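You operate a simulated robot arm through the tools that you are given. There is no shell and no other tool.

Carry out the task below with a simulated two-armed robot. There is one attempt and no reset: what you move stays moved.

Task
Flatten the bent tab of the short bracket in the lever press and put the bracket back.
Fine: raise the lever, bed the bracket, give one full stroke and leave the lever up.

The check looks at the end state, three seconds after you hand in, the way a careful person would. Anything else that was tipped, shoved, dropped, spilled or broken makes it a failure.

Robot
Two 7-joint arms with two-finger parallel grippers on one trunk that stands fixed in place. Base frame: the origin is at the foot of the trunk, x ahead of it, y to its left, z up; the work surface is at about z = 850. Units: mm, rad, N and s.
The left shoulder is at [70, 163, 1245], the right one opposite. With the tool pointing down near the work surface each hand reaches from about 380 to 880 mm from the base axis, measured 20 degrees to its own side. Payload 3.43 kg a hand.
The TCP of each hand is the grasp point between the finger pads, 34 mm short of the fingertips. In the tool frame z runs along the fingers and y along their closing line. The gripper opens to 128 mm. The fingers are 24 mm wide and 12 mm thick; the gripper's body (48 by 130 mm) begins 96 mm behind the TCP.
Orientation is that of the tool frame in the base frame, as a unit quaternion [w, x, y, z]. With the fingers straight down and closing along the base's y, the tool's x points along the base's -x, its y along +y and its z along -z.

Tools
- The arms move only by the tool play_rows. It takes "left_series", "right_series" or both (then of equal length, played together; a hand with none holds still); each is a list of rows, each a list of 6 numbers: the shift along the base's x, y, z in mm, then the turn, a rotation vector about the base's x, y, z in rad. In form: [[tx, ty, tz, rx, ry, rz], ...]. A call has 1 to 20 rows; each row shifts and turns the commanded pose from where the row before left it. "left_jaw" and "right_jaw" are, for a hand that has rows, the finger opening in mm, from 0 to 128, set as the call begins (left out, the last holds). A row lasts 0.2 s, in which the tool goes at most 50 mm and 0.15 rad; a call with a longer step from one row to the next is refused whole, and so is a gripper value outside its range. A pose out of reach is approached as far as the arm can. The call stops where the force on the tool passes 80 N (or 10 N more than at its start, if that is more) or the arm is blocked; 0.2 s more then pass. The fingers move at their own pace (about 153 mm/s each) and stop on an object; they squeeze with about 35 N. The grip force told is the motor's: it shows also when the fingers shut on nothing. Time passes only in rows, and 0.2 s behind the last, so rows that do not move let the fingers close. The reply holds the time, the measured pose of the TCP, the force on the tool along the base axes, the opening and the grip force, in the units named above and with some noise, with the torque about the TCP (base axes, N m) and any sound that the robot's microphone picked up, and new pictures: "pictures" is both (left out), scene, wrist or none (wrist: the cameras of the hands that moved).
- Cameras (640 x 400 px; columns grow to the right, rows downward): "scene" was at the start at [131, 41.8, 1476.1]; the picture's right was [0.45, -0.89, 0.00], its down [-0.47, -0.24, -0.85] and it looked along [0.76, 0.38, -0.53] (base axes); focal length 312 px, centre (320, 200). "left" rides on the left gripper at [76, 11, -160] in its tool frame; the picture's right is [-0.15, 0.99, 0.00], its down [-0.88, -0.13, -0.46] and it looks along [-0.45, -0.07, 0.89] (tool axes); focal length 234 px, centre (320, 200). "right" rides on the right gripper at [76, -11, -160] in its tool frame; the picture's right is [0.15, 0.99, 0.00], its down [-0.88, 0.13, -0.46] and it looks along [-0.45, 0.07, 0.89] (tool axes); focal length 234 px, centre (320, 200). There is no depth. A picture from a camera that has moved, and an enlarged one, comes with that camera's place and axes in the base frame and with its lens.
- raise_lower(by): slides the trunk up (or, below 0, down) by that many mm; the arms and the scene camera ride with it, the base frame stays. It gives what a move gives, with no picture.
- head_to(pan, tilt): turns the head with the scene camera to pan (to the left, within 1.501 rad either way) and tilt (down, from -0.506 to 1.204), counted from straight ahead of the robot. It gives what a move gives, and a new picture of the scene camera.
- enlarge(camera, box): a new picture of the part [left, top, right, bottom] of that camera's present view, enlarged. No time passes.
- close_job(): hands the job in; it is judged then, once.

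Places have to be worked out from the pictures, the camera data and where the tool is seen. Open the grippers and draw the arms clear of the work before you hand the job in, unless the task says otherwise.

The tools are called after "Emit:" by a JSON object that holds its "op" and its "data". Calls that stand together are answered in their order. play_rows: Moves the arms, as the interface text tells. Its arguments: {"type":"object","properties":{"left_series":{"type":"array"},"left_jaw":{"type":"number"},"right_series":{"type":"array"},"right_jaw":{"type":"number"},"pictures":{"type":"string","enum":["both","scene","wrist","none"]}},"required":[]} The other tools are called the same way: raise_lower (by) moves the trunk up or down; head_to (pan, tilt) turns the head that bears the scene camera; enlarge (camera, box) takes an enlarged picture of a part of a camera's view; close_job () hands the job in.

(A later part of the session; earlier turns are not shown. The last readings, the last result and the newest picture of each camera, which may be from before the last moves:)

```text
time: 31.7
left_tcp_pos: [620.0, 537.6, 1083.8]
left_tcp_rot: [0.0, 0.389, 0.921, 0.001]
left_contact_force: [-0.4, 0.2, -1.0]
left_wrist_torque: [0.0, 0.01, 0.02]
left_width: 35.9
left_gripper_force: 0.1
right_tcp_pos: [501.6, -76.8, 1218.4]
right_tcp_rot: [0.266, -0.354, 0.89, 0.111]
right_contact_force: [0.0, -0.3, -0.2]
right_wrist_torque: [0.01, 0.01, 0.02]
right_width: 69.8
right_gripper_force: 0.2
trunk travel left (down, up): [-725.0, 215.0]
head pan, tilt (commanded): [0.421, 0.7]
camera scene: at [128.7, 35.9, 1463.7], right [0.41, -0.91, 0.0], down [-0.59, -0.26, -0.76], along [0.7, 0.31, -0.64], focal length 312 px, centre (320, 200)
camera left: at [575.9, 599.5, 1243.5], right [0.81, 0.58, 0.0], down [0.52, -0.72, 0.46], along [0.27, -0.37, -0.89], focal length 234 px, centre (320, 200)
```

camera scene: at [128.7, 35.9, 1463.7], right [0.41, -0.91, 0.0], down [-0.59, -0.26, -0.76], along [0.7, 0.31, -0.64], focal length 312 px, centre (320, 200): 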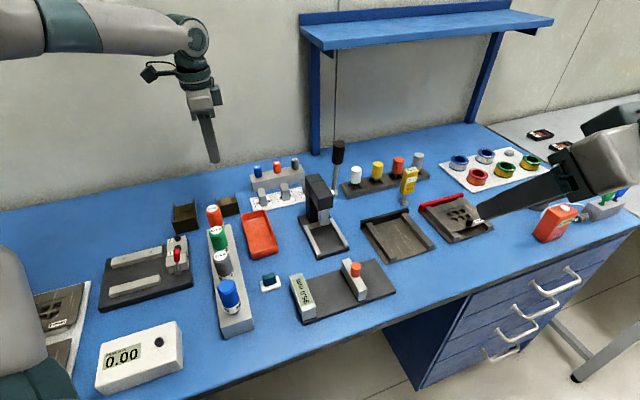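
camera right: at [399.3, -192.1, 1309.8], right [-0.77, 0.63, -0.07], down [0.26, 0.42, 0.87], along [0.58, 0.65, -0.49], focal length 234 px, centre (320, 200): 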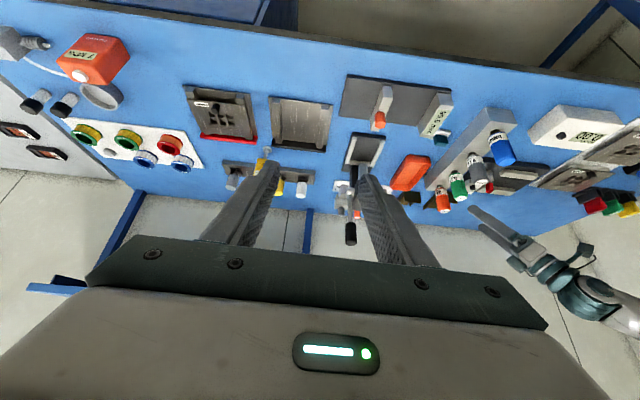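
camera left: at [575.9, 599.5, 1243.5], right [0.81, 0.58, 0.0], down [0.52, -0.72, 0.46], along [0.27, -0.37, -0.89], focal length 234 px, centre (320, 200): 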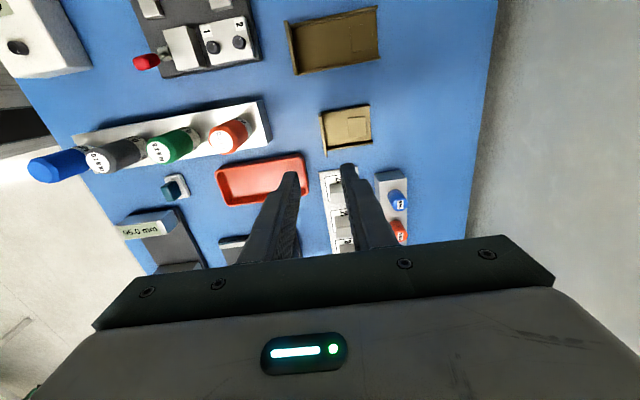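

The turn worked. Now I pitch the tool 0.6 rad (body leaning to the left of the bracket) and come down to about z=990 for a look.

Emit:
{"op": "play_rows", "data": {"left_series": [[0, 1.5, -15, -0.086, -0.0836, 0], [0, 1.5, -15, -0.086, -0.0836, 0], [0, 1.5, -15, -0.086, -0.0836, 0], [0, 1.5, -15, -0.086, -0.0836, 0], [0, 1.5, -15, -0.086, -0.0836, 0], [0, 0, -15, 0, 0, 0], [0, 0, 0, 0, 0, 0]], "pictures": "both"}}

Emit:
{"op": "enlarge", "data": {"camera": "left", "box": [240, 90, 400, 220]}}

Emit:
{"op": "enlarge", "data": {"camera": "scene", "box": [150, 90, 290, 240]}}

```text
time: 33.3
left_tcp_pos: [618.9, 546.6, 994.3]
left_tcp_rot: [0.273, 0.37, 0.881, -0.114]
left_contact_force: [0.0, 0.2, 0.3]
left_wrist_torque: [-0.03, 0.01, 0.01]
left_width: 36.1
left_gripper_force: 0.0
right_tcp_pos: [502.2, -76.3, 1219.8]
right_tcp_rot: [0.266, -0.354, 0.89, 0.11]
right_contact_force: [0.1, -0.3, -0.3]
right_wrist_torque: [0.02, -0.01, 0.0]
right_width: 70.1
right_gripper_force: 0.1
trunk travel left (down, up): [-725.0, 215.0]
head pan, tilt (commanded): [0.421, 0.7]
camera scene: at [128.4, 36.1, 1463.7], right [0.41, -0.91, 0.0], down [-0.59, -0.26, -0.76], along [0.7, 0.31, -0.64], focal length 312 px, centre (320, 200)
camera left: at [521.4, 663.0, 1082.1], right [0.79, 0.6, 0.08], down [0.23, -0.43, 0.87], along [0.56, -0.67, -0.48], focal length 234 px, centre (320, 200)
```

scene: 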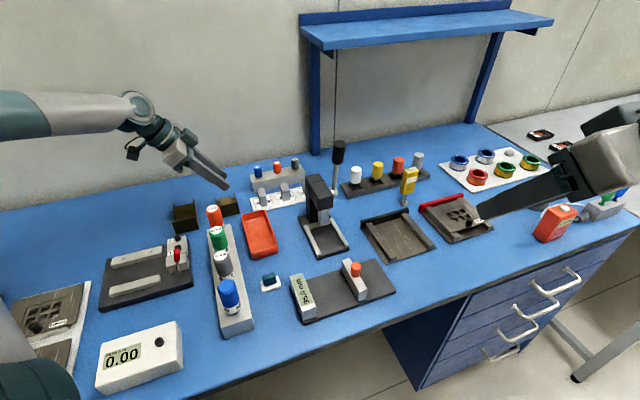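
left: 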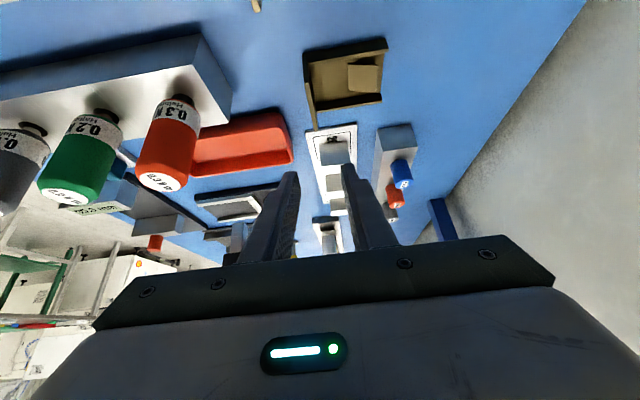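

```text
3.08 times, centred on (320, 155) of left
camera zoom: at [521.4, 663.0, 1082.1], right [0.79, 0.6, 0.08], down [0.23, -0.43, 0.87], along [0.56, -0.67, -0.48], focal length 720 px, centre (320, 338)
```

zoom: 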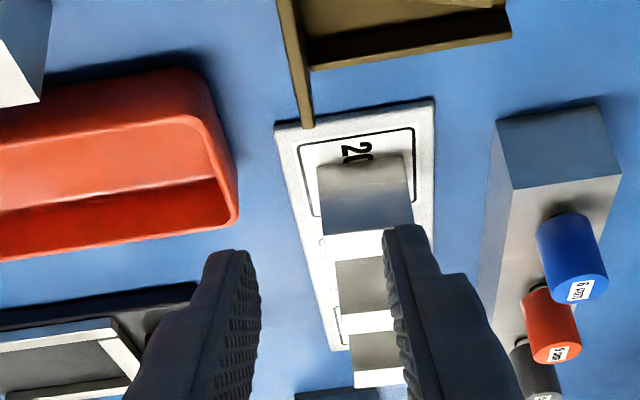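

```text
2.67 times, centred on (220, 165) of scene
camera zoom: at [128.4, 36.1, 1463.7], right [0.41, -0.91, 0.0], down [-0.59, -0.26, -0.76], along [0.7, 0.31, -0.64], focal length 832 px, centre (587, 293)
```

zoom: 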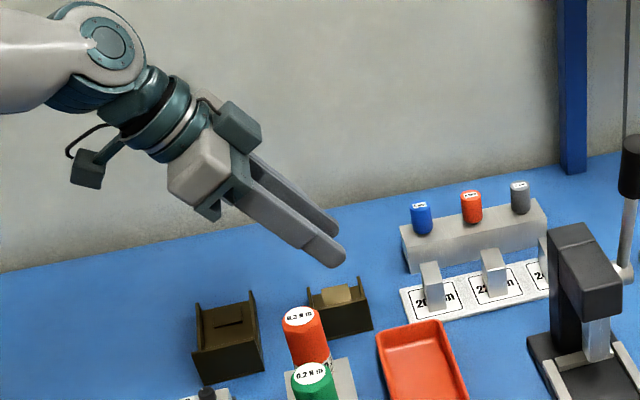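

I need the bracket itself in view; I enlarge the upper part of the left picture.

Emit:
{"op": "enlarge", "data": {"camera": "left", "box": [280, 25, 410, 140]}}

```text
3.48 times, centred on (345, 82) of left
camera zoom: at [521.4, 663.0, 1082.1], right [0.79, 0.6, 0.08], down [0.23, -0.43, 0.87], along [0.56, -0.67, -0.48], focal length 814 px, centre (233, 609)
```

zoom: 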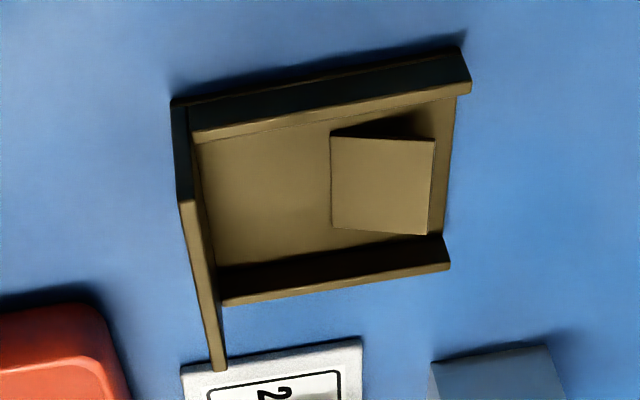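

From here the wall is at h≈822.4–825.6 in the TCP's frame, l -19…-79, top z≈893–896, floor ≈853, and the tab's rear edge is raised ≈10 mm. I descend with the wall midway between the fingers to z≈893.

Emit:
{"op": "play_rows", "data": {"left_series": [[0, -1.4, -25, 0, 0, 0], [0, 0, -25, 0, 0, 0], [0, 0, -20, 0, 0, 0], [0, 0, -10, 0, 0, 0], [0, 0, 0, 0, 0, 0]], "pictures": "both"}}

Emit:
{"op": "enlarge", "data": {"camera": "left", "box": [250, 90, 390, 220]}}

Emit:
{"op": "enlarge", "data": {"camera": "scene", "box": [150, 140, 290, 250]}}

```text
time: 34.5
left_tcp_pos: [618.4, 545.2, 914.5]
left_tcp_rot: [0.273, 0.371, 0.881, -0.114]
left_contact_force: [-0.2, 0.4, 0.4]
left_wrist_torque: [0.05, 0.01, 0.03]
left_width: 35.9
left_gripper_force: 0.0
right_tcp_pos: [501.7, -76.9, 1218.7]
right_tcp_rot: [0.266, -0.355, 0.889, 0.111]
right_contact_force: [0.1, -1.0, 0.4]
right_wrist_torque: [0.0, -0.02, 0.01]
right_width: 69.9
right_gripper_force: 0.0
trunk travel left (down, up): [-725.0, 215.0]
head pan, tilt (commanded): [0.421, 0.7]
camera scene: at [128.3, 36.1, 1463.7], right [0.41, -0.91, 0.0], down [-0.59, -0.26, -0.76], along [0.7, 0.31, -0.64], focal length 312 px, centre (320, 200)
camera left: at [520.7, 661.1, 1002.4], right [0.79, 0.6, 0.08], down [0.23, -0.43, 0.87], along [0.56, -0.67, -0.48], focal length 234 px, centre (320, 200)
```

scene: 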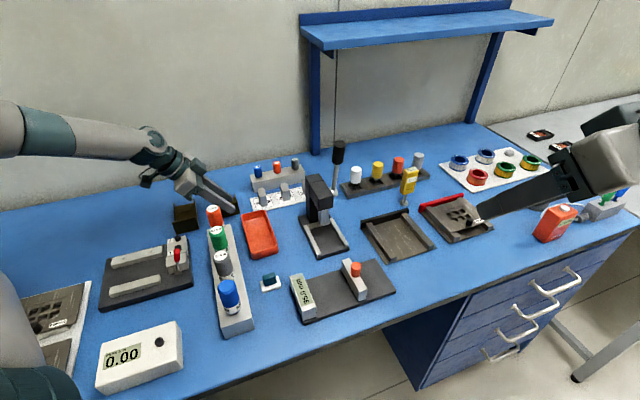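
left: 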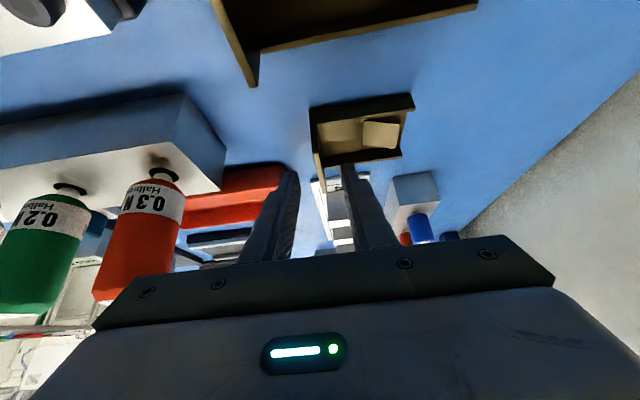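

```text
3.08 times, centred on (320, 155) of left
camera zoom: at [520.7, 661.1, 1002.4], right [0.79, 0.6, 0.08], down [0.23, -0.43, 0.87], along [0.56, -0.67, -0.48], focal length 720 px, centre (320, 338)
```

zoom: 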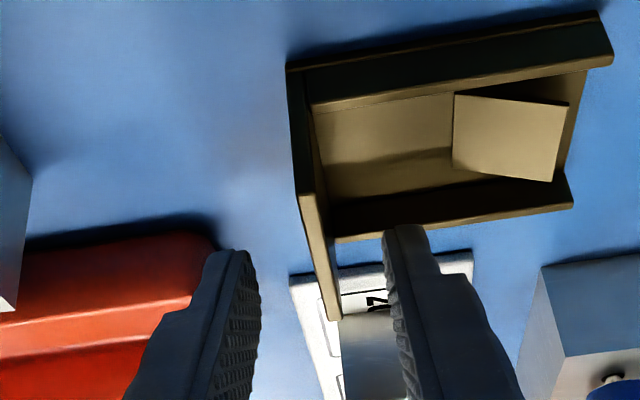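

```text
3.64 times, centred on (220, 195) of scene
camera zoom: at [128.3, 36.1, 1463.7], right [0.41, -0.91, 0.0], down [-0.59, -0.26, -0.76], along [0.7, 0.31, -0.64], focal length 1135 px, centre (684, 218)
```

zoom: 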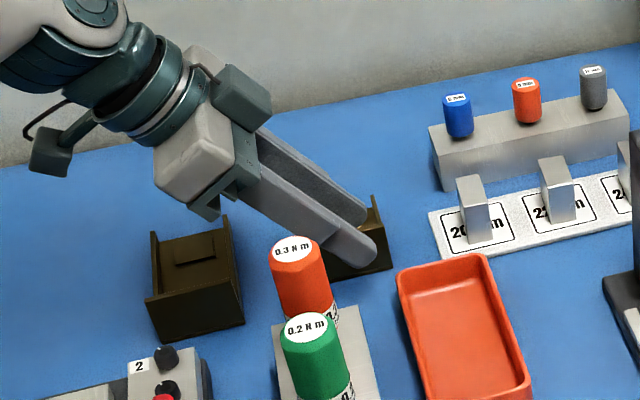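

TCP is at z≈914 with the wall (top ≈894) midway between fingers. I go down the last 22 mm in small steps.

Emit:
{"op": "play_rows", "data": {"left_series": [[-0.3, 1.0, -8, 0, 0, 0], [0, 0, -8, 0, 0, 0], [0, 0, -6, 0, 0, 0], [0, 0, 0, 0, 0, 0]], "pictures": "wrist"}}

Emit:
{"op": "enlarge", "data": {"camera": "left", "box": [250, 100, 390, 230]}}

```text
time: 35.5
left_tcp_pos: [618.0, 544.3, 892.3]
left_tcp_rot: [0.272, 0.371, 0.88, -0.114]
left_contact_force: [0.4, -0.1, 0.9]
left_wrist_torque: [0.03, 0.03, 0.02]
left_width: 36.2
left_gripper_force: 0.0
right_tcp_pos: [500.9, -77.1, 1218.3]
right_tcp_rot: [0.267, -0.354, 0.89, 0.111]
right_contact_force: [-0.2, -0.6, -0.5]
right_wrist_torque: [0.0, 0.0, -0.02]
right_width: 70.1
right_gripper_force: 0.0
trunk travel left (down, up): [-725.0, 215.0]
head pan, tilt (commanded): [0.421, 0.7]
camera left: at [520.2, 661.4, 980.5], right [0.79, 0.6, 0.08], down [0.23, -0.43, 0.87], along [0.56, -0.67, -0.48], focal length 234 px, centre (320, 200)
```

left: 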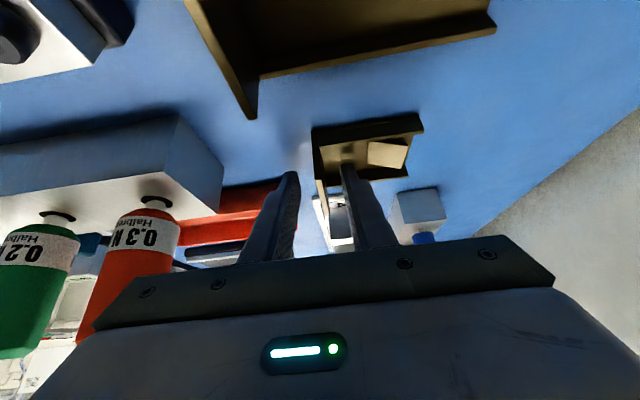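

```text
3.08 times, centred on (320, 165) of left
camera zoom: at [520.2, 661.4, 980.5], right [0.79, 0.6, 0.08], down [0.23, -0.43, 0.87], along [0.56, -0.67, -0.48], focal length 720 px, centre (320, 308)
```

zoom: 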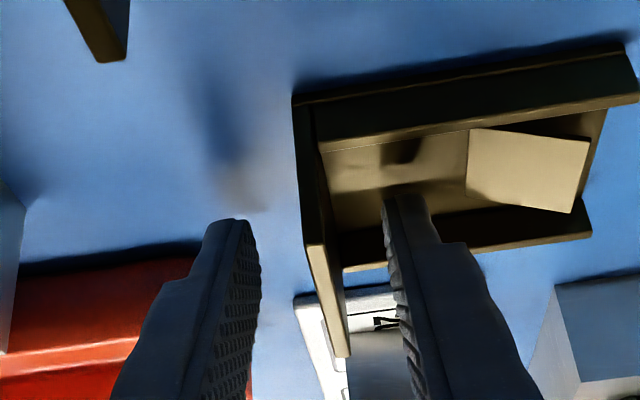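

The inner finger is inside the bracket between wall and tab without contact. I close on the wall.

Emit:
{"op": "play_rows", "data": {"left_series": [[0, 0, 0, 0, 0, 0], [0, 0, 0, 0, 0, 0], [0, 0, 0, 0, 0, 0]], "left_jaw": 0, "pictures": "wrist"}}

Emit:
{"op": "enlarge", "data": {"camera": "left", "box": [250, 100, 390, 230]}}

```text
time: 36.3
left_tcp_pos: [618.8, 544.2, 892.3]
left_tcp_rot: [0.273, 0.37, 0.881, -0.114]
left_contact_force: [0.9, 0.4, 0.2]
left_wrist_torque: [0.0, 0.01, -0.04]
left_width: 4.4
left_gripper_force: 34.6
right_tcp_pos: [502.6, -76.9, 1218.2]
right_tcp_rot: [0.266, -0.355, 0.889, 0.11]
right_contact_force: [0.3, -0.4, 0.2]
right_wrist_torque: [-0.01, 0.02, 0.02]
right_width: 70.2
right_gripper_force: 0.1
trunk travel left (down, up): [-725.0, 215.0]
head pan, tilt (commanded): [0.421, 0.7]
camera left: at [520.3, 661.2, 980.6], right [0.79, 0.6, 0.08], down [0.23, -0.43, 0.87], along [0.56, -0.67, -0.48], focal length 234 px, centre (320, 200)
```

left: 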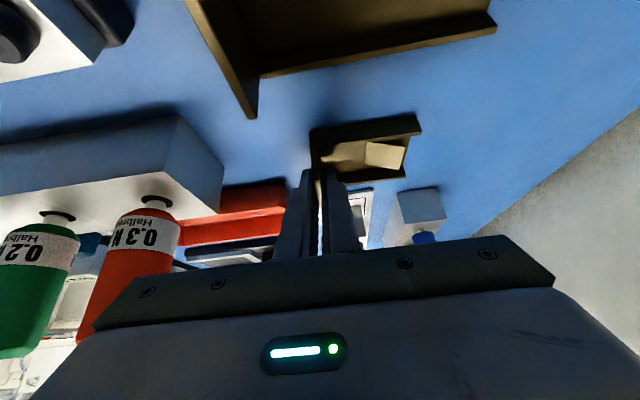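

```text
3.08 times, centred on (320, 165) of left
camera zoom: at [520.3, 661.2, 980.6], right [0.79, 0.6, 0.08], down [0.23, -0.43, 0.87], along [0.56, -0.67, -0.48], focal length 720 px, centre (320, 308)
```

zoom: 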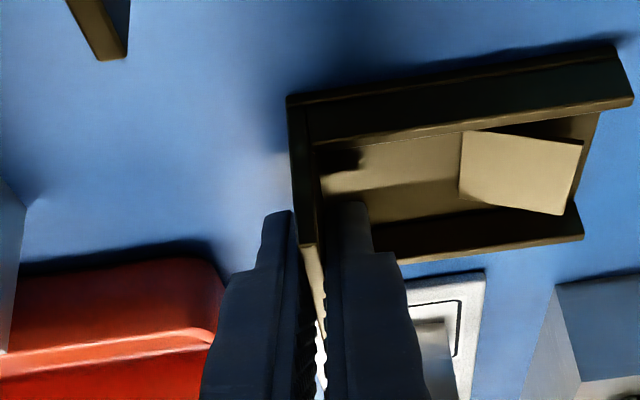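

Firm pinch on the ≈4.4 mm wall (the bracket was drawn ~1.3 mm toward the robot, which I'll correct on return). Now a slow test lift of a few mm.

Emit:
{"op": "play_rows", "data": {"left_series": [[0, 0, 2, 0, 0, 0], [0, 0, 3, 0, 0, 0], [0, 0, 3, 0, 0, 0], [0, 0, 0, 0, 0, 0]], "pictures": "wrist"}}

Emit:
{"op": "enlarge", "data": {"camera": "left", "box": [250, 100, 390, 230]}}

Emit:
{"op": "enlarge", "data": {"camera": "scene", "box": [150, 140, 290, 250]}}

```text
time: 37.3
left_tcp_pos: [619.7, 545.5, 898.2]
left_tcp_rot: [0.272, 0.371, 0.88, -0.115]
left_contact_force: [-0.9, -0.7, -1.1]
left_wrist_torque: [-0.02, 0.03, 0.0]
left_width: 4.4
left_gripper_force: 35.2
right_tcp_pos: [502.1, -75.3, 1218.5]
right_tcp_rot: [0.266, -0.354, 0.89, 0.11]
right_contact_force: [-0.2, -0.1, 1.6]
right_wrist_torque: [0.01, 0.01, -0.01]
right_width: 69.9
right_gripper_force: 0.1
trunk travel left (down, up): [-725.0, 215.0]
head pan, tilt (commanded): [0.421, 0.7]
camera left: at [520.8, 661.7, 987.8], right [0.79, 0.6, 0.08], down [0.23, -0.43, 0.87], along [0.56, -0.67, -0.48], focal length 234 px, centre (320, 200)
```

left: 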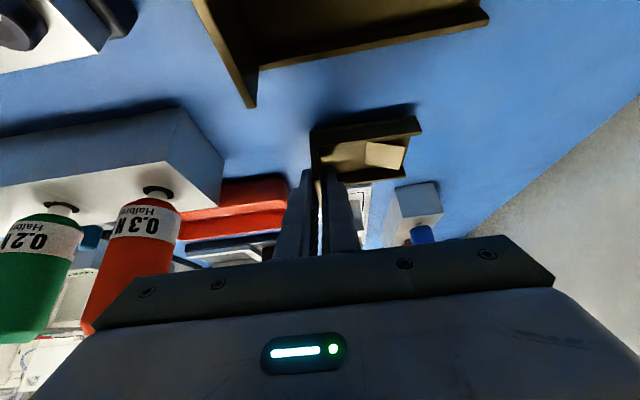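

```text
3.08 times, centred on (320, 165) of left
camera zoom: at [520.8, 661.7, 987.8], right [0.79, 0.6, 0.08], down [0.23, -0.43, 0.87], along [0.56, -0.67, -0.48], focal length 720 px, centre (320, 308)
```

zoom: 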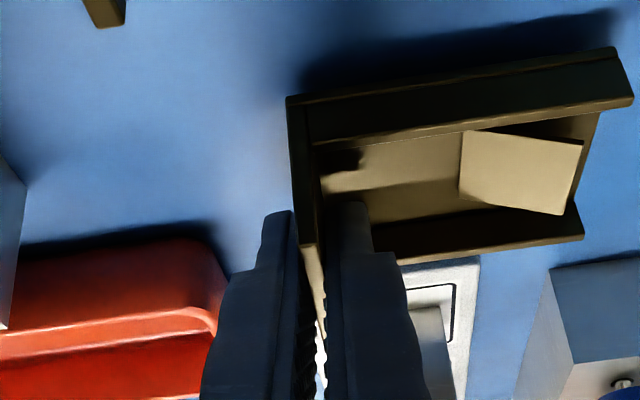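

```text
3.64 times, centred on (220, 195) of scene
camera zoom: at [128.8, 36.0, 1463.7], right [0.41, -0.91, 0.0], down [-0.59, -0.26, -0.76], along [0.7, 0.31, -0.64], focal length 1135 px, centre (684, 218)
```

zoom: 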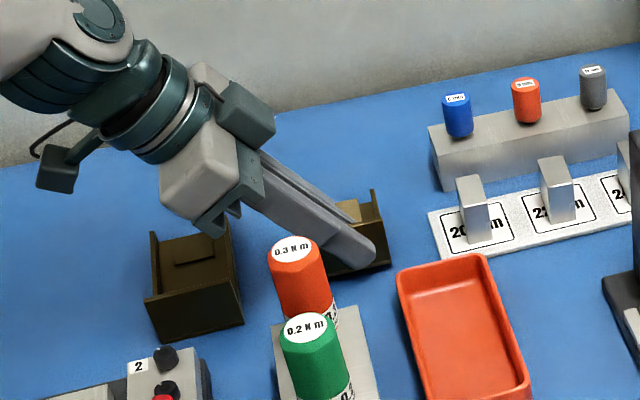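

The bracket rises with the hand (its shadow has separated and its image in the camera frame is unchanged). I lift it to about z=1060.

Emit:
{"op": "play_rows", "data": {"left_series": [[0, 0, 8, 0, 0, 0], [0, 0, 15, 0, 0, 0], [0, 0, 22, 0, 0, 0], [0, 0, 27, 0, 0, 0], [0, 0, 27, 0, 0, 0], [0, 0, 27, 0, 0, 0], [0, 0, 20, 0, 0, 0], [0, 0, 10, 0, 0, 0], [0, 0, 4, 0, 0, 0]], "pictures": "both"}}

Emit:
{"op": "enlarge", "data": {"camera": "left", "box": [250, 100, 390, 230]}}

```text
time: 39.3
left_tcp_pos: [617.8, 546.2, 1058.2]
left_tcp_rot: [0.273, 0.371, 0.88, -0.115]
left_contact_force: [-0.3, -0.6, -0.9]
left_wrist_torque: [0.01, 0.02, 0.01]
left_width: 4.5
left_gripper_force: 34.7
right_tcp_pos: [502.2, -76.9, 1218.0]
right_tcp_rot: [0.266, -0.355, 0.889, 0.11]
right_contact_force: [0.4, -0.5, 0.3]
right_wrist_torque: [-0.05, 0.0, 0.0]
right_width: 70.2
right_gripper_force: 0.1
trunk travel left (down, up): [-725.0, 215.0]
head pan, tilt (commanded): [0.421, 0.7]
camera scene: at [128.7, 35.9, 1463.7], right [0.41, -0.91, 0.0], down [-0.59, -0.26, -0.76], along [0.7, 0.31, -0.64], focal length 312 px, centre (320, 200)
camera left: at [520.6, 663.1, 1147.4], right [0.79, 0.6, 0.08], down [0.23, -0.43, 0.87], along [0.56, -0.67, -0.48], focal length 234 px, centre (320, 200)
```

scene: 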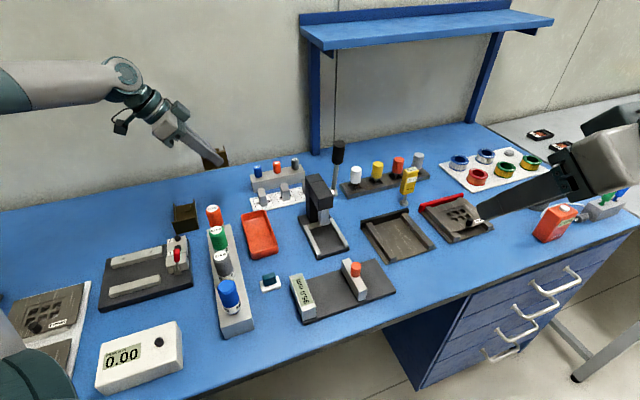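
left: 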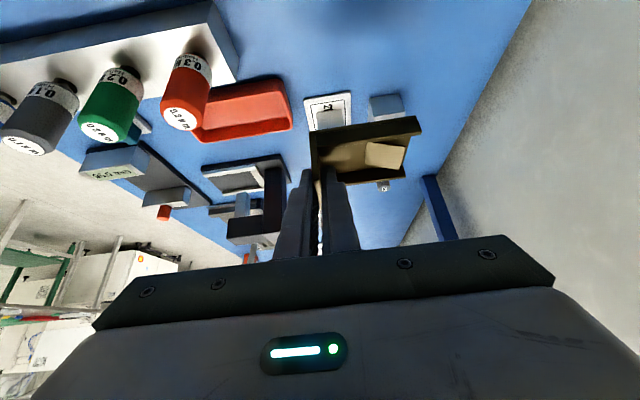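

```text
3.08 times, centred on (320, 165) of left
camera zoom: at [520.6, 663.1, 1147.4], right [0.79, 0.6, 0.08], down [0.23, -0.43, 0.87], along [0.56, -0.67, -0.48], focal length 720 px, centre (320, 308)
```

zoom: 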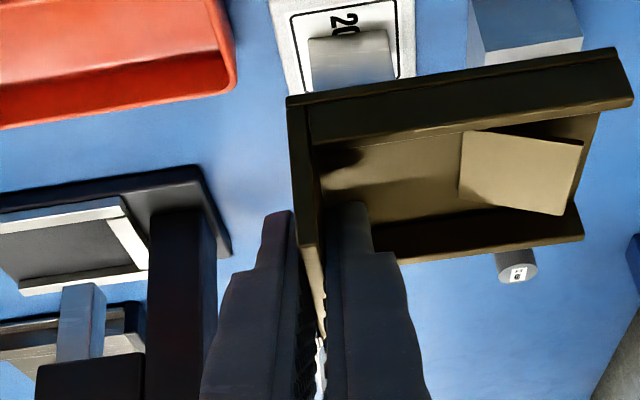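

It holds steady (front face 2.3 mm before the TCP, bracket centre ≈7 mm to the right of the TCP). I carry it at this height around to a point in front of the press, short of the head and lever.

Emit:
{"op": "play_rows", "data": {"left_series": [[-5, -14, 0, 0, 0, 0], [-10, -28, 0, 0, 0, 0], [-11, -30, 0, 0, 0, 0], [-11, -30, 0, 0, 0, 0], [-10, -28, 0, 0, 0, 0], [-8, -34, 0, 0, 0, 0], [-8, -35, 0, 0, 0, 0], [-8, -35, 0, 0, 0, 0], [-7, -35, 0, 0, 0, 0], [-6, -31, 0, 0, 0, 0], [10, -14, 0, 0, 0, 0], [14, -15, 0, 0, 0, 0], [14, -15, 0, 0, 0, 0], [7, -7, 0, 0, 0, 0], [0, 0, 0, 0, 0, 0]], "pictures": "both"}}

Emit:
{"op": "enlarge", "data": {"camera": "left", "box": [230, 60, 430, 220]}}

Emit:
{"op": "enlarge", "data": {"camera": "right", "box": [270, 80, 450, 230]}}

```text
time: 42.5
left_tcp_pos: [576.8, 195.9, 1057.9]
left_tcp_rot: [0.273, 0.37, 0.881, -0.113]
left_contact_force: [0.0, -0.3, 0.1]
left_wrist_torque: [-0.02, -0.01, -0.01]
left_width: 4.4
left_gripper_force: 34.8
right_tcp_pos: [501.6, -76.0, 1218.4]
right_tcp_rot: [0.266, -0.355, 0.89, 0.11]
right_contact_force: [-1.1, -0.2, -0.1]
right_wrist_torque: [-0.03, -0.04, 0.01]
right_width: 70.2
right_gripper_force: 0.0
trunk travel left (down, up): [-725.0, 215.0]
head pan, tilt (commanded): [0.421, 0.7]
camera scene: at [128.6, 36.0, 1463.7], right [0.41, -0.91, 0.0], down [-0.59, -0.26, -0.76], along [0.7, 0.31, -0.64], focal length 312 px, centre (320, 200)
camera left: at [480.5, 312.1, 1146.3], right [0.79, 0.6, 0.08], down [0.23, -0.43, 0.87], along [0.56, -0.67, -0.48], focal length 234 px, centre (320, 200)
```

scene: 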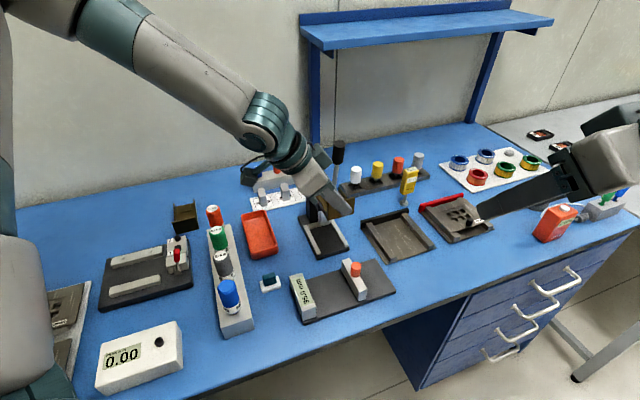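
left: 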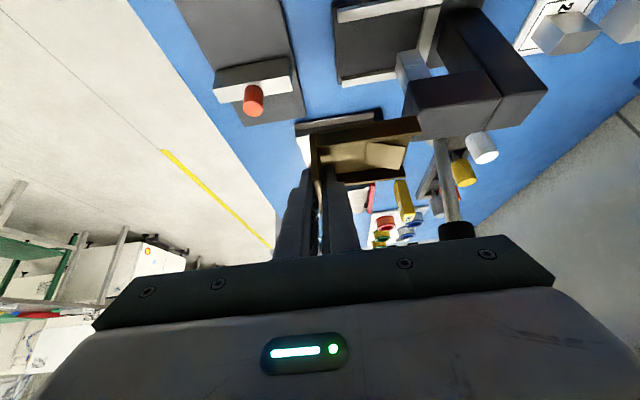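

```text
2.50 times, centred on (330, 140) of left
camera zoom: at [480.5, 312.1, 1146.3], right [0.79, 0.6, 0.08], down [0.23, -0.43, 0.87], along [0.56, -0.67, -0.48], focal length 585 px, centre (295, 350)
```

zoom: 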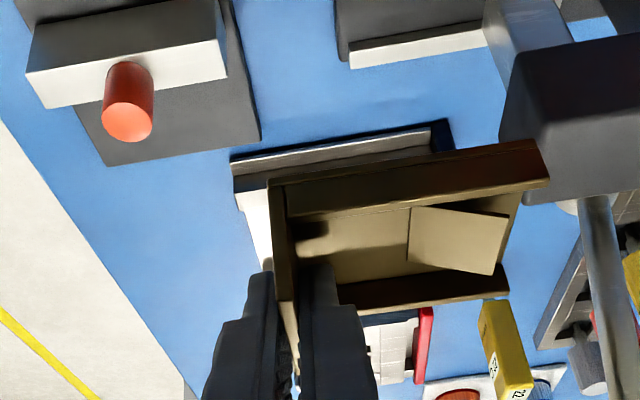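

```text
2.67 times, centred on (360, 155) of right
camera zoom: at [400.6, -189.2, 1310.0], right [-0.77, 0.63, -0.07], down [0.26, 0.42, 0.87], along [0.58, 0.65, -0.49], focal length 624 px, centre (213, 320)
```

zoom: 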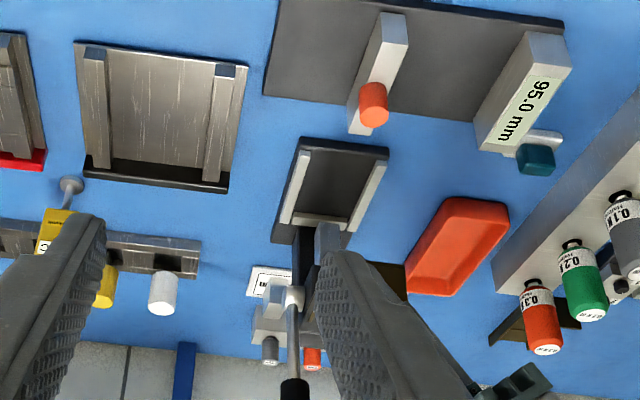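

The right rail measured from this new pose (front inner corner h≈591, l≈-308) agrees with before, so the frames are consistent. I open the right gripper wide for a better observing view and lower the bracket in front of the press to z≈960.

Emit:
{"op": "play_rows", "data": {"left_series": [[1, -1, -20, 0, 0, 0], [1, -1, -30, 0, 0, 0], [0, -1, -30, 0, 0, 0], [0, 0, -17, 0, 0, 0], [0, 0, 0, 0, 0, 0]], "right_series": [[0, 0, 0, 0, 0, 0], [0, 0, 0, 0, 0, 0], [0, 0, 0, 0, 0, 0], [0, 0, 0, 0, 0, 0], [0, 0, 0, 0, 0, 0]], "right_jaw": 128, "pictures": "both"}}

Emit:
{"op": "enlarge", "data": {"camera": "left", "box": [270, 40, 430, 200]}}

Emit:
{"op": "enlarge", "data": {"camera": "right", "box": [290, 90, 430, 210]}}

Emit:
{"op": "enlarge", "data": {"camera": "scene", "box": [270, 140, 390, 260]}}

```text
time: 43.7
left_tcp_pos: [582.2, 190.7, 963.5]
left_tcp_rot: [0.273, 0.371, 0.88, -0.114]
left_contact_force: [0.2, 0.1, -1.0]
left_wrist_torque: [-0.02, 0.02, -0.01]
left_width: 4.5
left_gripper_force: 35.1
right_tcp_pos: [501.5, -76.8, 1219.0]
right_tcp_rot: [0.266, -0.355, 0.889, 0.11]
right_contact_force: [0.3, -0.7, 0.4]
right_wrist_torque: [0.03, 0.03, -0.01]
right_width: 127.8
right_gripper_force: 0.0
trunk travel left (down, up): [-725.0, 215.0]
head pan, tilt (commanded): [0.421, 0.7]
camera scene: at [128.5, 35.7, 1463.7], right [0.41, -0.91, 0.0], down [-0.59, -0.26, -0.76], along [0.7, 0.31, -0.64], focal length 312 px, centre (320, 200)
camera right: at [400.5, -189.4, 1310.0], right [-0.77, 0.63, -0.07], down [0.26, 0.42, 0.87], along [0.58, 0.65, -0.49], focal length 234 px, centre (320, 200)
camera left: at [483.5, 306.7, 1051.6], right [0.79, 0.6, 0.08], down [0.23, -0.43, 0.87], along [0.56, -0.67, -0.48], focal length 234 px, centre (320, 200)
```

scene: 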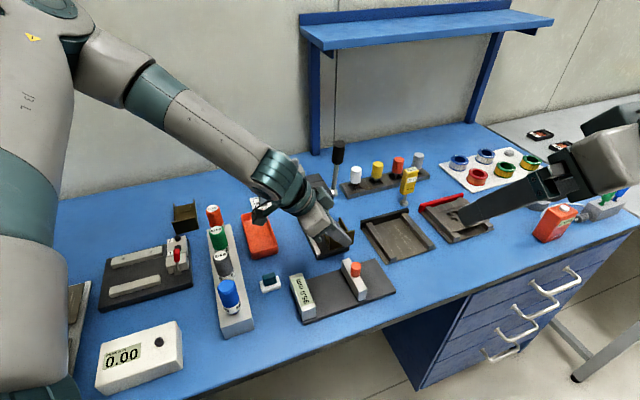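
right: 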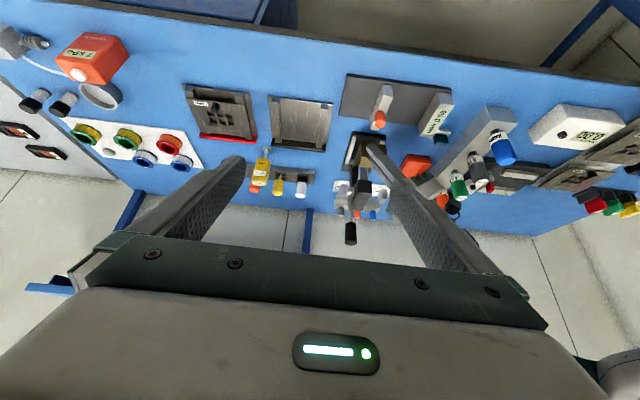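
left: 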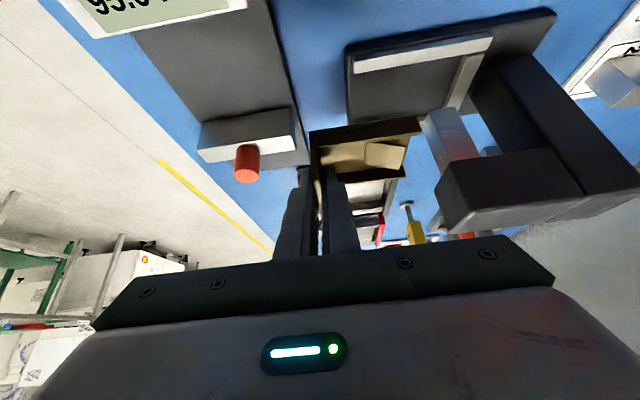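

```text
2.50 times, centred on (350, 120) of left
camera zoom: at [483.5, 306.7, 1051.6], right [0.79, 0.6, 0.08], down [0.23, -0.43, 0.87], along [0.56, -0.67, -0.48], focal length 585 px, centre (245, 400)
```

zoom: 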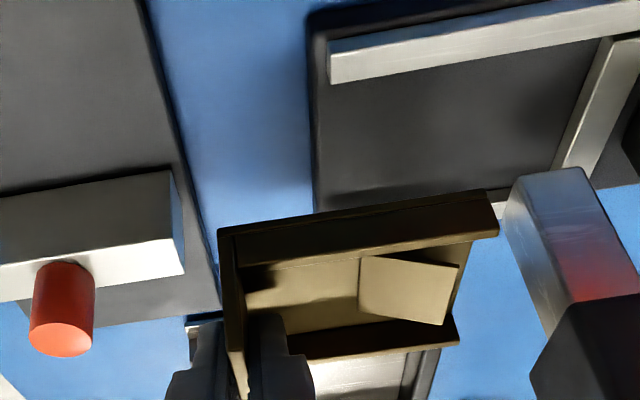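

```text
3.33 times, centred on (360, 150) of right
camera zoom: at [400.5, -189.4, 1310.0], right [-0.77, 0.63, -0.07], down [0.26, 0.42, 0.87], along [0.58, 0.65, -0.49], focal length 781 px, centre (187, 367)
```

zoom: 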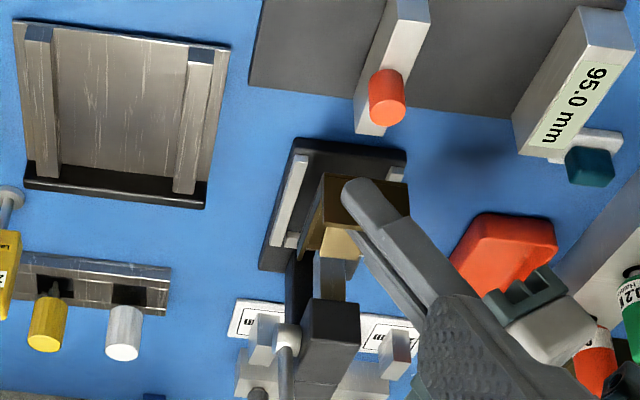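

```text
3.33 times, centred on (330, 200) of scene
camera zoom: at [128.5, 35.7, 1463.7], right [0.41, -0.91, 0.0], down [-0.59, -0.26, -0.76], along [0.7, 0.31, -0.64], focal length 1041 px, centre (287, 200)
```

zoom: 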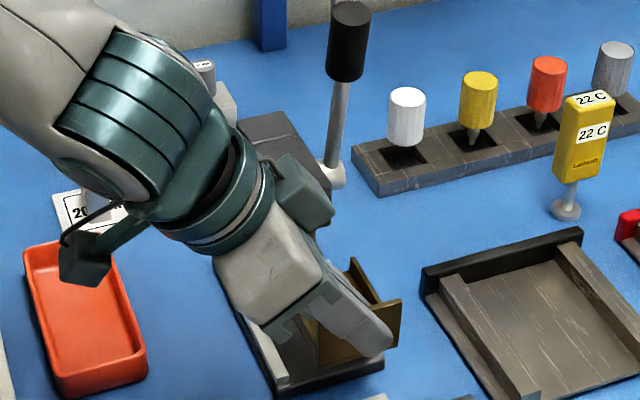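

The bracket clears so far. There's a box-like part on the far side of the left gripper that will come near the press head, so I want a clearer observing view: I yaw the right hand slightly so the press is centred between its fingers.

Emit:
{"op": "play_rows", "data": {"right_series": [[0, 0, 0, 0, 0, 0.13], [-5, -10, 0, 0, 0, 0.1]], "pictures": "wrist"}}

Emit:
{"op": "enlarge", "data": {"camera": "right", "box": [260, 90, 400, 210]}}

Emit:
{"op": "enlarge", "data": {"camera": "left", "box": [400, 60, 640, 240]}}

```text
time: 44.3
left_tcp_pos: [579.7, 190.6, 963.3]
left_tcp_rot: [0.273, 0.371, 0.88, -0.114]
left_contact_force: [0.4, -0.5, -1.4]
left_wrist_torque: [0.0, 0.03, 0.05]
left_width: 4.1
left_gripper_force: 34.5
right_tcp_pos: [497.1, -87.0, 1218.4]
right_tcp_rot: [0.252, -0.455, 0.842, 0.141]
right_contact_force: [-0.5, 0.7, 0.7]
right_wrist_torque: [-0.01, 0.0, 0.01]
right_width: 127.8
right_gripper_force: 0.0
trunk travel left (down, up): [-725.0, 215.0]
head pan, tilt (commanded): [0.421, 0.7]
camera right: at [424.4, -220.1, 1309.5], right [-0.9, 0.44, -0.07], down [0.16, 0.47, 0.87], along [0.42, 0.77, -0.49], focal length 234 px, centre (320, 200)
```

right: 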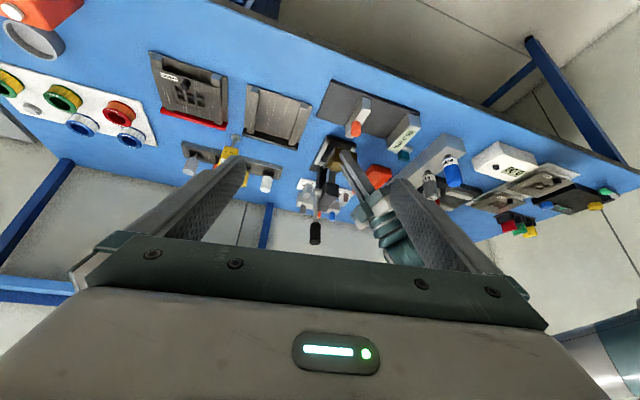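

```text
3.33 times, centred on (330, 150) of right
camera zoom: at [424.4, -220.1, 1309.5], right [-0.9, 0.44, -0.07], down [0.16, 0.47, 0.87], along [0.42, 0.77, -0.49], focal length 781 px, centre (287, 367)
```

zoom: 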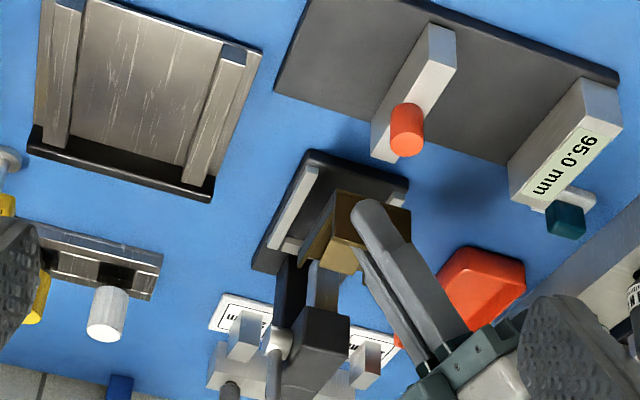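

```text
2.22 times, centred on (520, 150) of left
camera zoom: at [483.4, 305.9, 1052.1], right [0.79, 0.6, 0.08], down [0.23, -0.43, 0.87], along [0.56, -0.67, -0.48], focal length 520 px, centre (-124, 311)
```

zoom: 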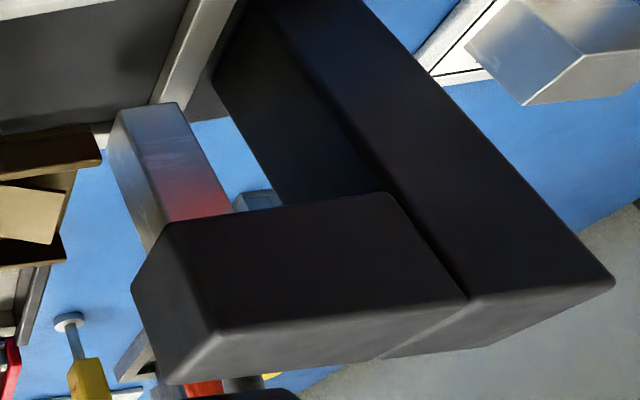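

The bracket is well presented to the press. I look at the left gripper's body near the head from the right camera.

Emit:
{"op": "enlarge", "data": {"camera": "right", "box": [290, 140, 450, 280]}}

```text
2.86 times, centred on (370, 210) of right
camera zoom: at [424.4, -220.1, 1309.5], right [-0.9, 0.44, -0.07], down [0.16, 0.47, 0.87], along [0.42, 0.77, -0.49], focal length 669 px, centre (177, 171)
```

zoom: 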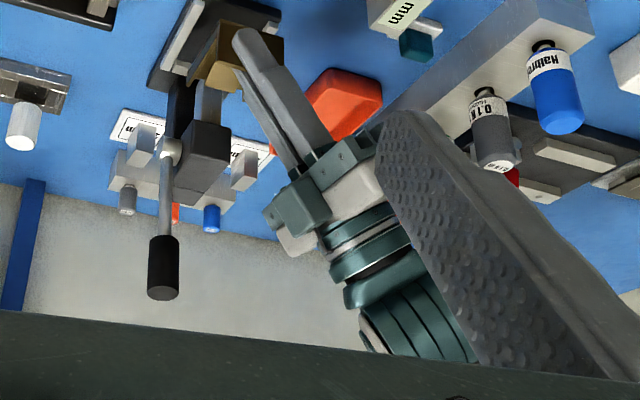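

The extra box sits at the hand's middle, so it stays in front of the head. Vision relative to the left rail says I'm ~2.3 mm too far right; I correct that and lower to just above rail height (bracket bottom ≈873).

Emit:
{"op": "play_rows", "data": {"left_series": [[-0.8, 0.8, -15, 0, 0, 0], [-0.8, 0.9, -18, 0, 0, 0], [0, 0, -12, 0, 0, 0], [0, 0, -3, 0, 0, 0], [0, 0, 0, 0, 0, 0]], "pictures": "wrist"}}

Emit:
{"op": "enlarge", "data": {"camera": "left", "box": [290, 30, 450, 190]}}

Emit:
{"op": "enlarge", "data": {"camera": "right", "box": [290, 110, 390, 200]}}

```text
time: 45.5
left_tcp_pos: [579.7, 191.9, 911.9]
left_tcp_rot: [0.273, 0.371, 0.88, -0.115]
left_contact_force: [0.6, 0.4, -0.3]
left_wrist_torque: [0.0, 0.05, -0.03]
left_width: 4.4
left_gripper_force: 35.0
right_tcp_pos: [498.7, -86.4, 1217.5]
right_tcp_rot: [0.252, -0.454, 0.843, 0.14]
right_contact_force: [-0.4, 0.2, 0.9]
right_wrist_torque: [-0.01, 0.0, -0.01]
right_width: 127.9
right_gripper_force: 0.1
trunk travel left (down, up): [-725.0, 215.0]
head pan, tilt (commanded): [0.421, 0.7]
camera left: at [481.4, 309.8, 1001.5], right [0.79, 0.6, 0.08], down [0.23, -0.43, 0.87], along [0.56, -0.67, -0.48], focal length 234 px, centre (320, 200)
```

left: 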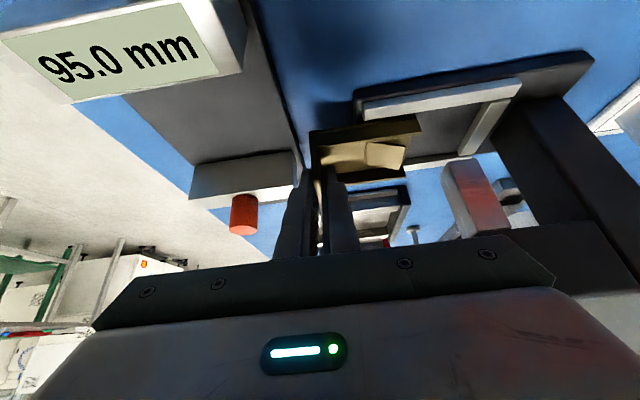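

```text
2.50 times, centred on (370, 110) of left
camera zoom: at [481.4, 309.8, 1001.5], right [0.79, 0.6, 0.08], down [0.23, -0.43, 0.87], along [0.56, -0.67, -0.48], focal length 585 px, centre (195, 425)
```

zoom: 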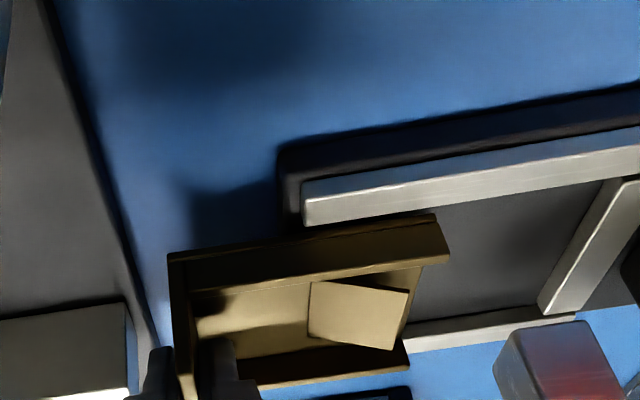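

```text
4.44 times, centred on (340, 155) of right
camera zoom: at [424.5, -218.9, 1309.6], right [-0.89, 0.44, -0.07], down [0.16, 0.47, 0.87], along [0.42, 0.76, -0.49], focal length 1041 px, centre (231, 400)
```

zoom: 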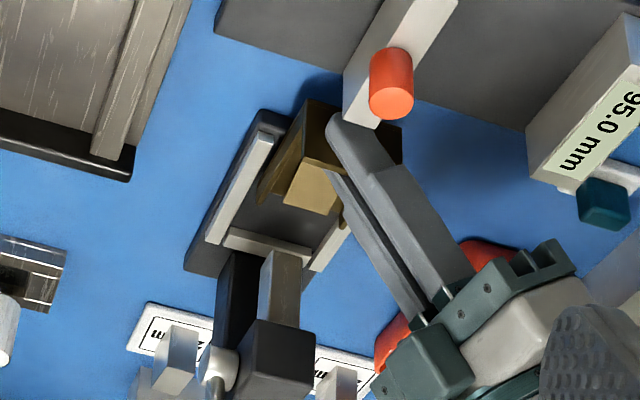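

The bracket bottom is about level with the rail tops, so I raise 5 mm, trim 0.7 mm sideways, and slide in 30 mm toward the stop.

Emit:
{"op": "play_rows", "data": {"left_series": [[0.5, -0.5, 5, 0, 0, 0], [4, 3.9, 0, 0, 0, 0], [6, 5.9, 0, 0, 0, 0], [6, 5.9, 0, 0, 0, 0], [5.5, 5.3, 0, 0, 0, 0], [0, 0, 0, 0, 0, 0]], "pictures": "wrist"}}

Emit:
{"op": "enlarge", "data": {"camera": "left", "box": [290, 60, 450, 200]}}

Emit:
{"op": "enlarge", "data": {"camera": "right", "box": [290, 110, 390, 200]}}

```text
time: 46.9
left_tcp_pos: [601.4, 213.9, 918.6]
left_tcp_rot: [0.273, 0.37, 0.881, -0.114]
left_contact_force: [0.2, 0.6, -1.3]
left_wrist_torque: [0.03, 0.02, 0.0]
left_width: 4.2
left_gripper_force: 34.7
right_tcp_pos: [496.9, -86.4, 1218.5]
right_tcp_rot: [0.252, -0.455, 0.843, 0.141]
right_contact_force: [-0.1, 0.0, -0.1]
right_wrist_torque: [0.05, 0.01, 0.04]
right_width: 128.0
right_gripper_force: 0.0
trunk travel left (down, up): [-725.0, 215.0]
head pan, tilt (commanded): [0.421, 0.7]
camera left: at [504.6, 330.1, 1007.7], right [0.79, 0.6, 0.08], down [0.23, -0.43, 0.87], along [0.56, -0.67, -0.48], focal length 234 px, centre (320, 200)
```

left: 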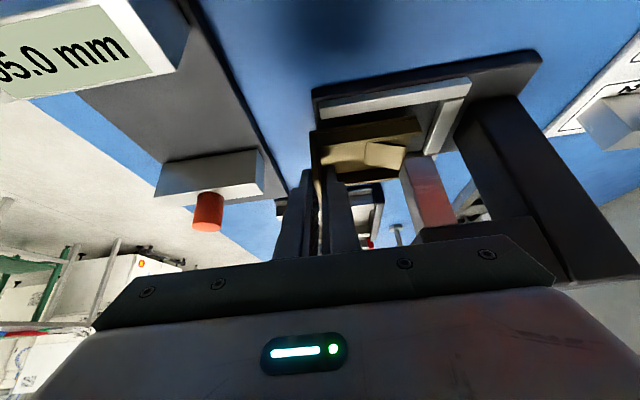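

```text
2.86 times, centred on (370, 130) of left
camera zoom: at [504.6, 330.1, 1007.7], right [0.79, 0.6, 0.08], down [0.23, -0.43, 0.87], along [0.56, -0.67, -0.48], focal length 669 px, centre (177, 400)
```

zoom: 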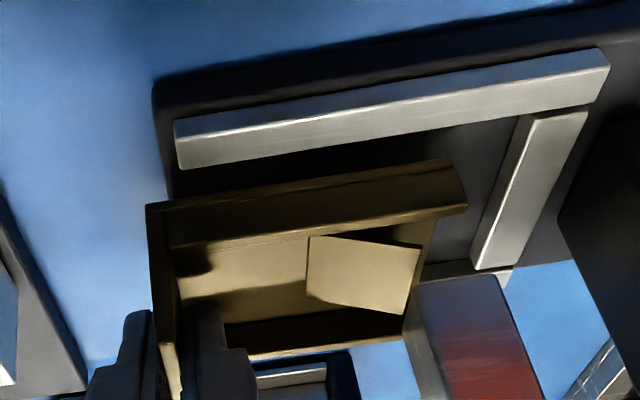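

```text
4.44 times, centred on (340, 155) of right
camera zoom: at [424.5, -218.9, 1309.6], right [-0.89, 0.44, -0.07], down [0.16, 0.47, 0.87], along [0.42, 0.76, -0.49], focal length 1041 px, centre (231, 400)
```

zoom: 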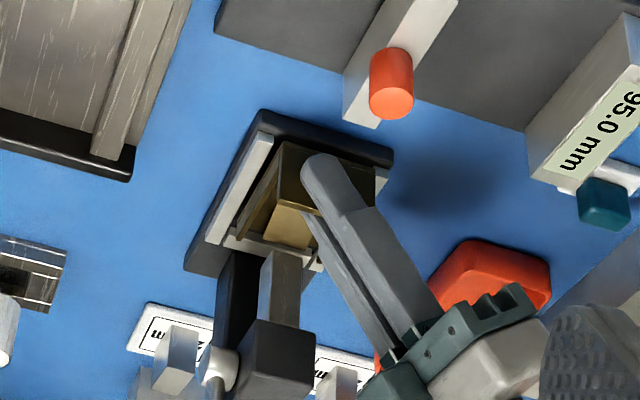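

Sliding in cleanly above the rails; about 25 mm remains to the stop. I zoom in to check the sideways clearance before going further.

Emit:
{"op": "enlarge", "data": {"camera": "left", "box": [305, 70, 425, 150]}}

Emit:
{"op": "enlarge", "data": {"camera": "right", "box": [325, 125, 385, 175]}}

```text
5.00 times, centred on (365, 110) of left
camera zoom: at [504.6, 330.1, 1007.7], right [0.79, 0.6, 0.08], down [0.23, -0.43, 0.87], along [0.56, -0.67, -0.48], focal length 1171 px, centre (95, 650)
```

zoom: 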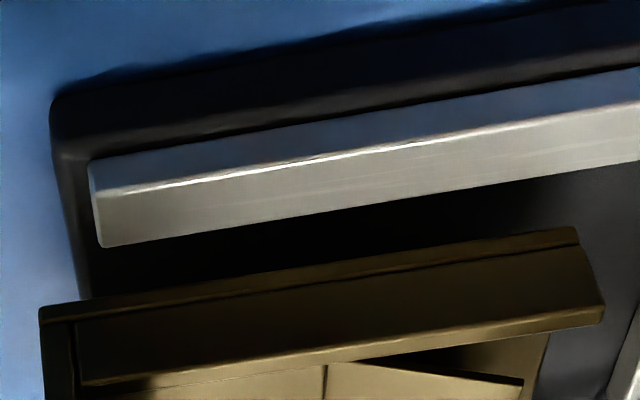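

```text
8.00 times, centred on (355, 150) of right
camera zoom: at [424.5, -218.9, 1309.6], right [-0.89, 0.44, -0.07], down [0.16, 0.47, 0.87], along [0.42, 0.76, -0.49], focal length 1873 px, centre (40, 600)
```

zoom: 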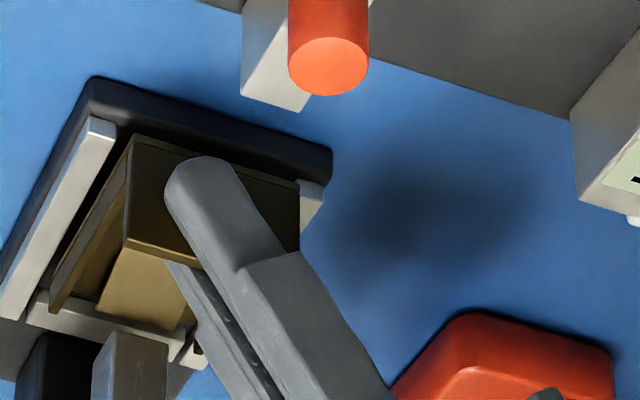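

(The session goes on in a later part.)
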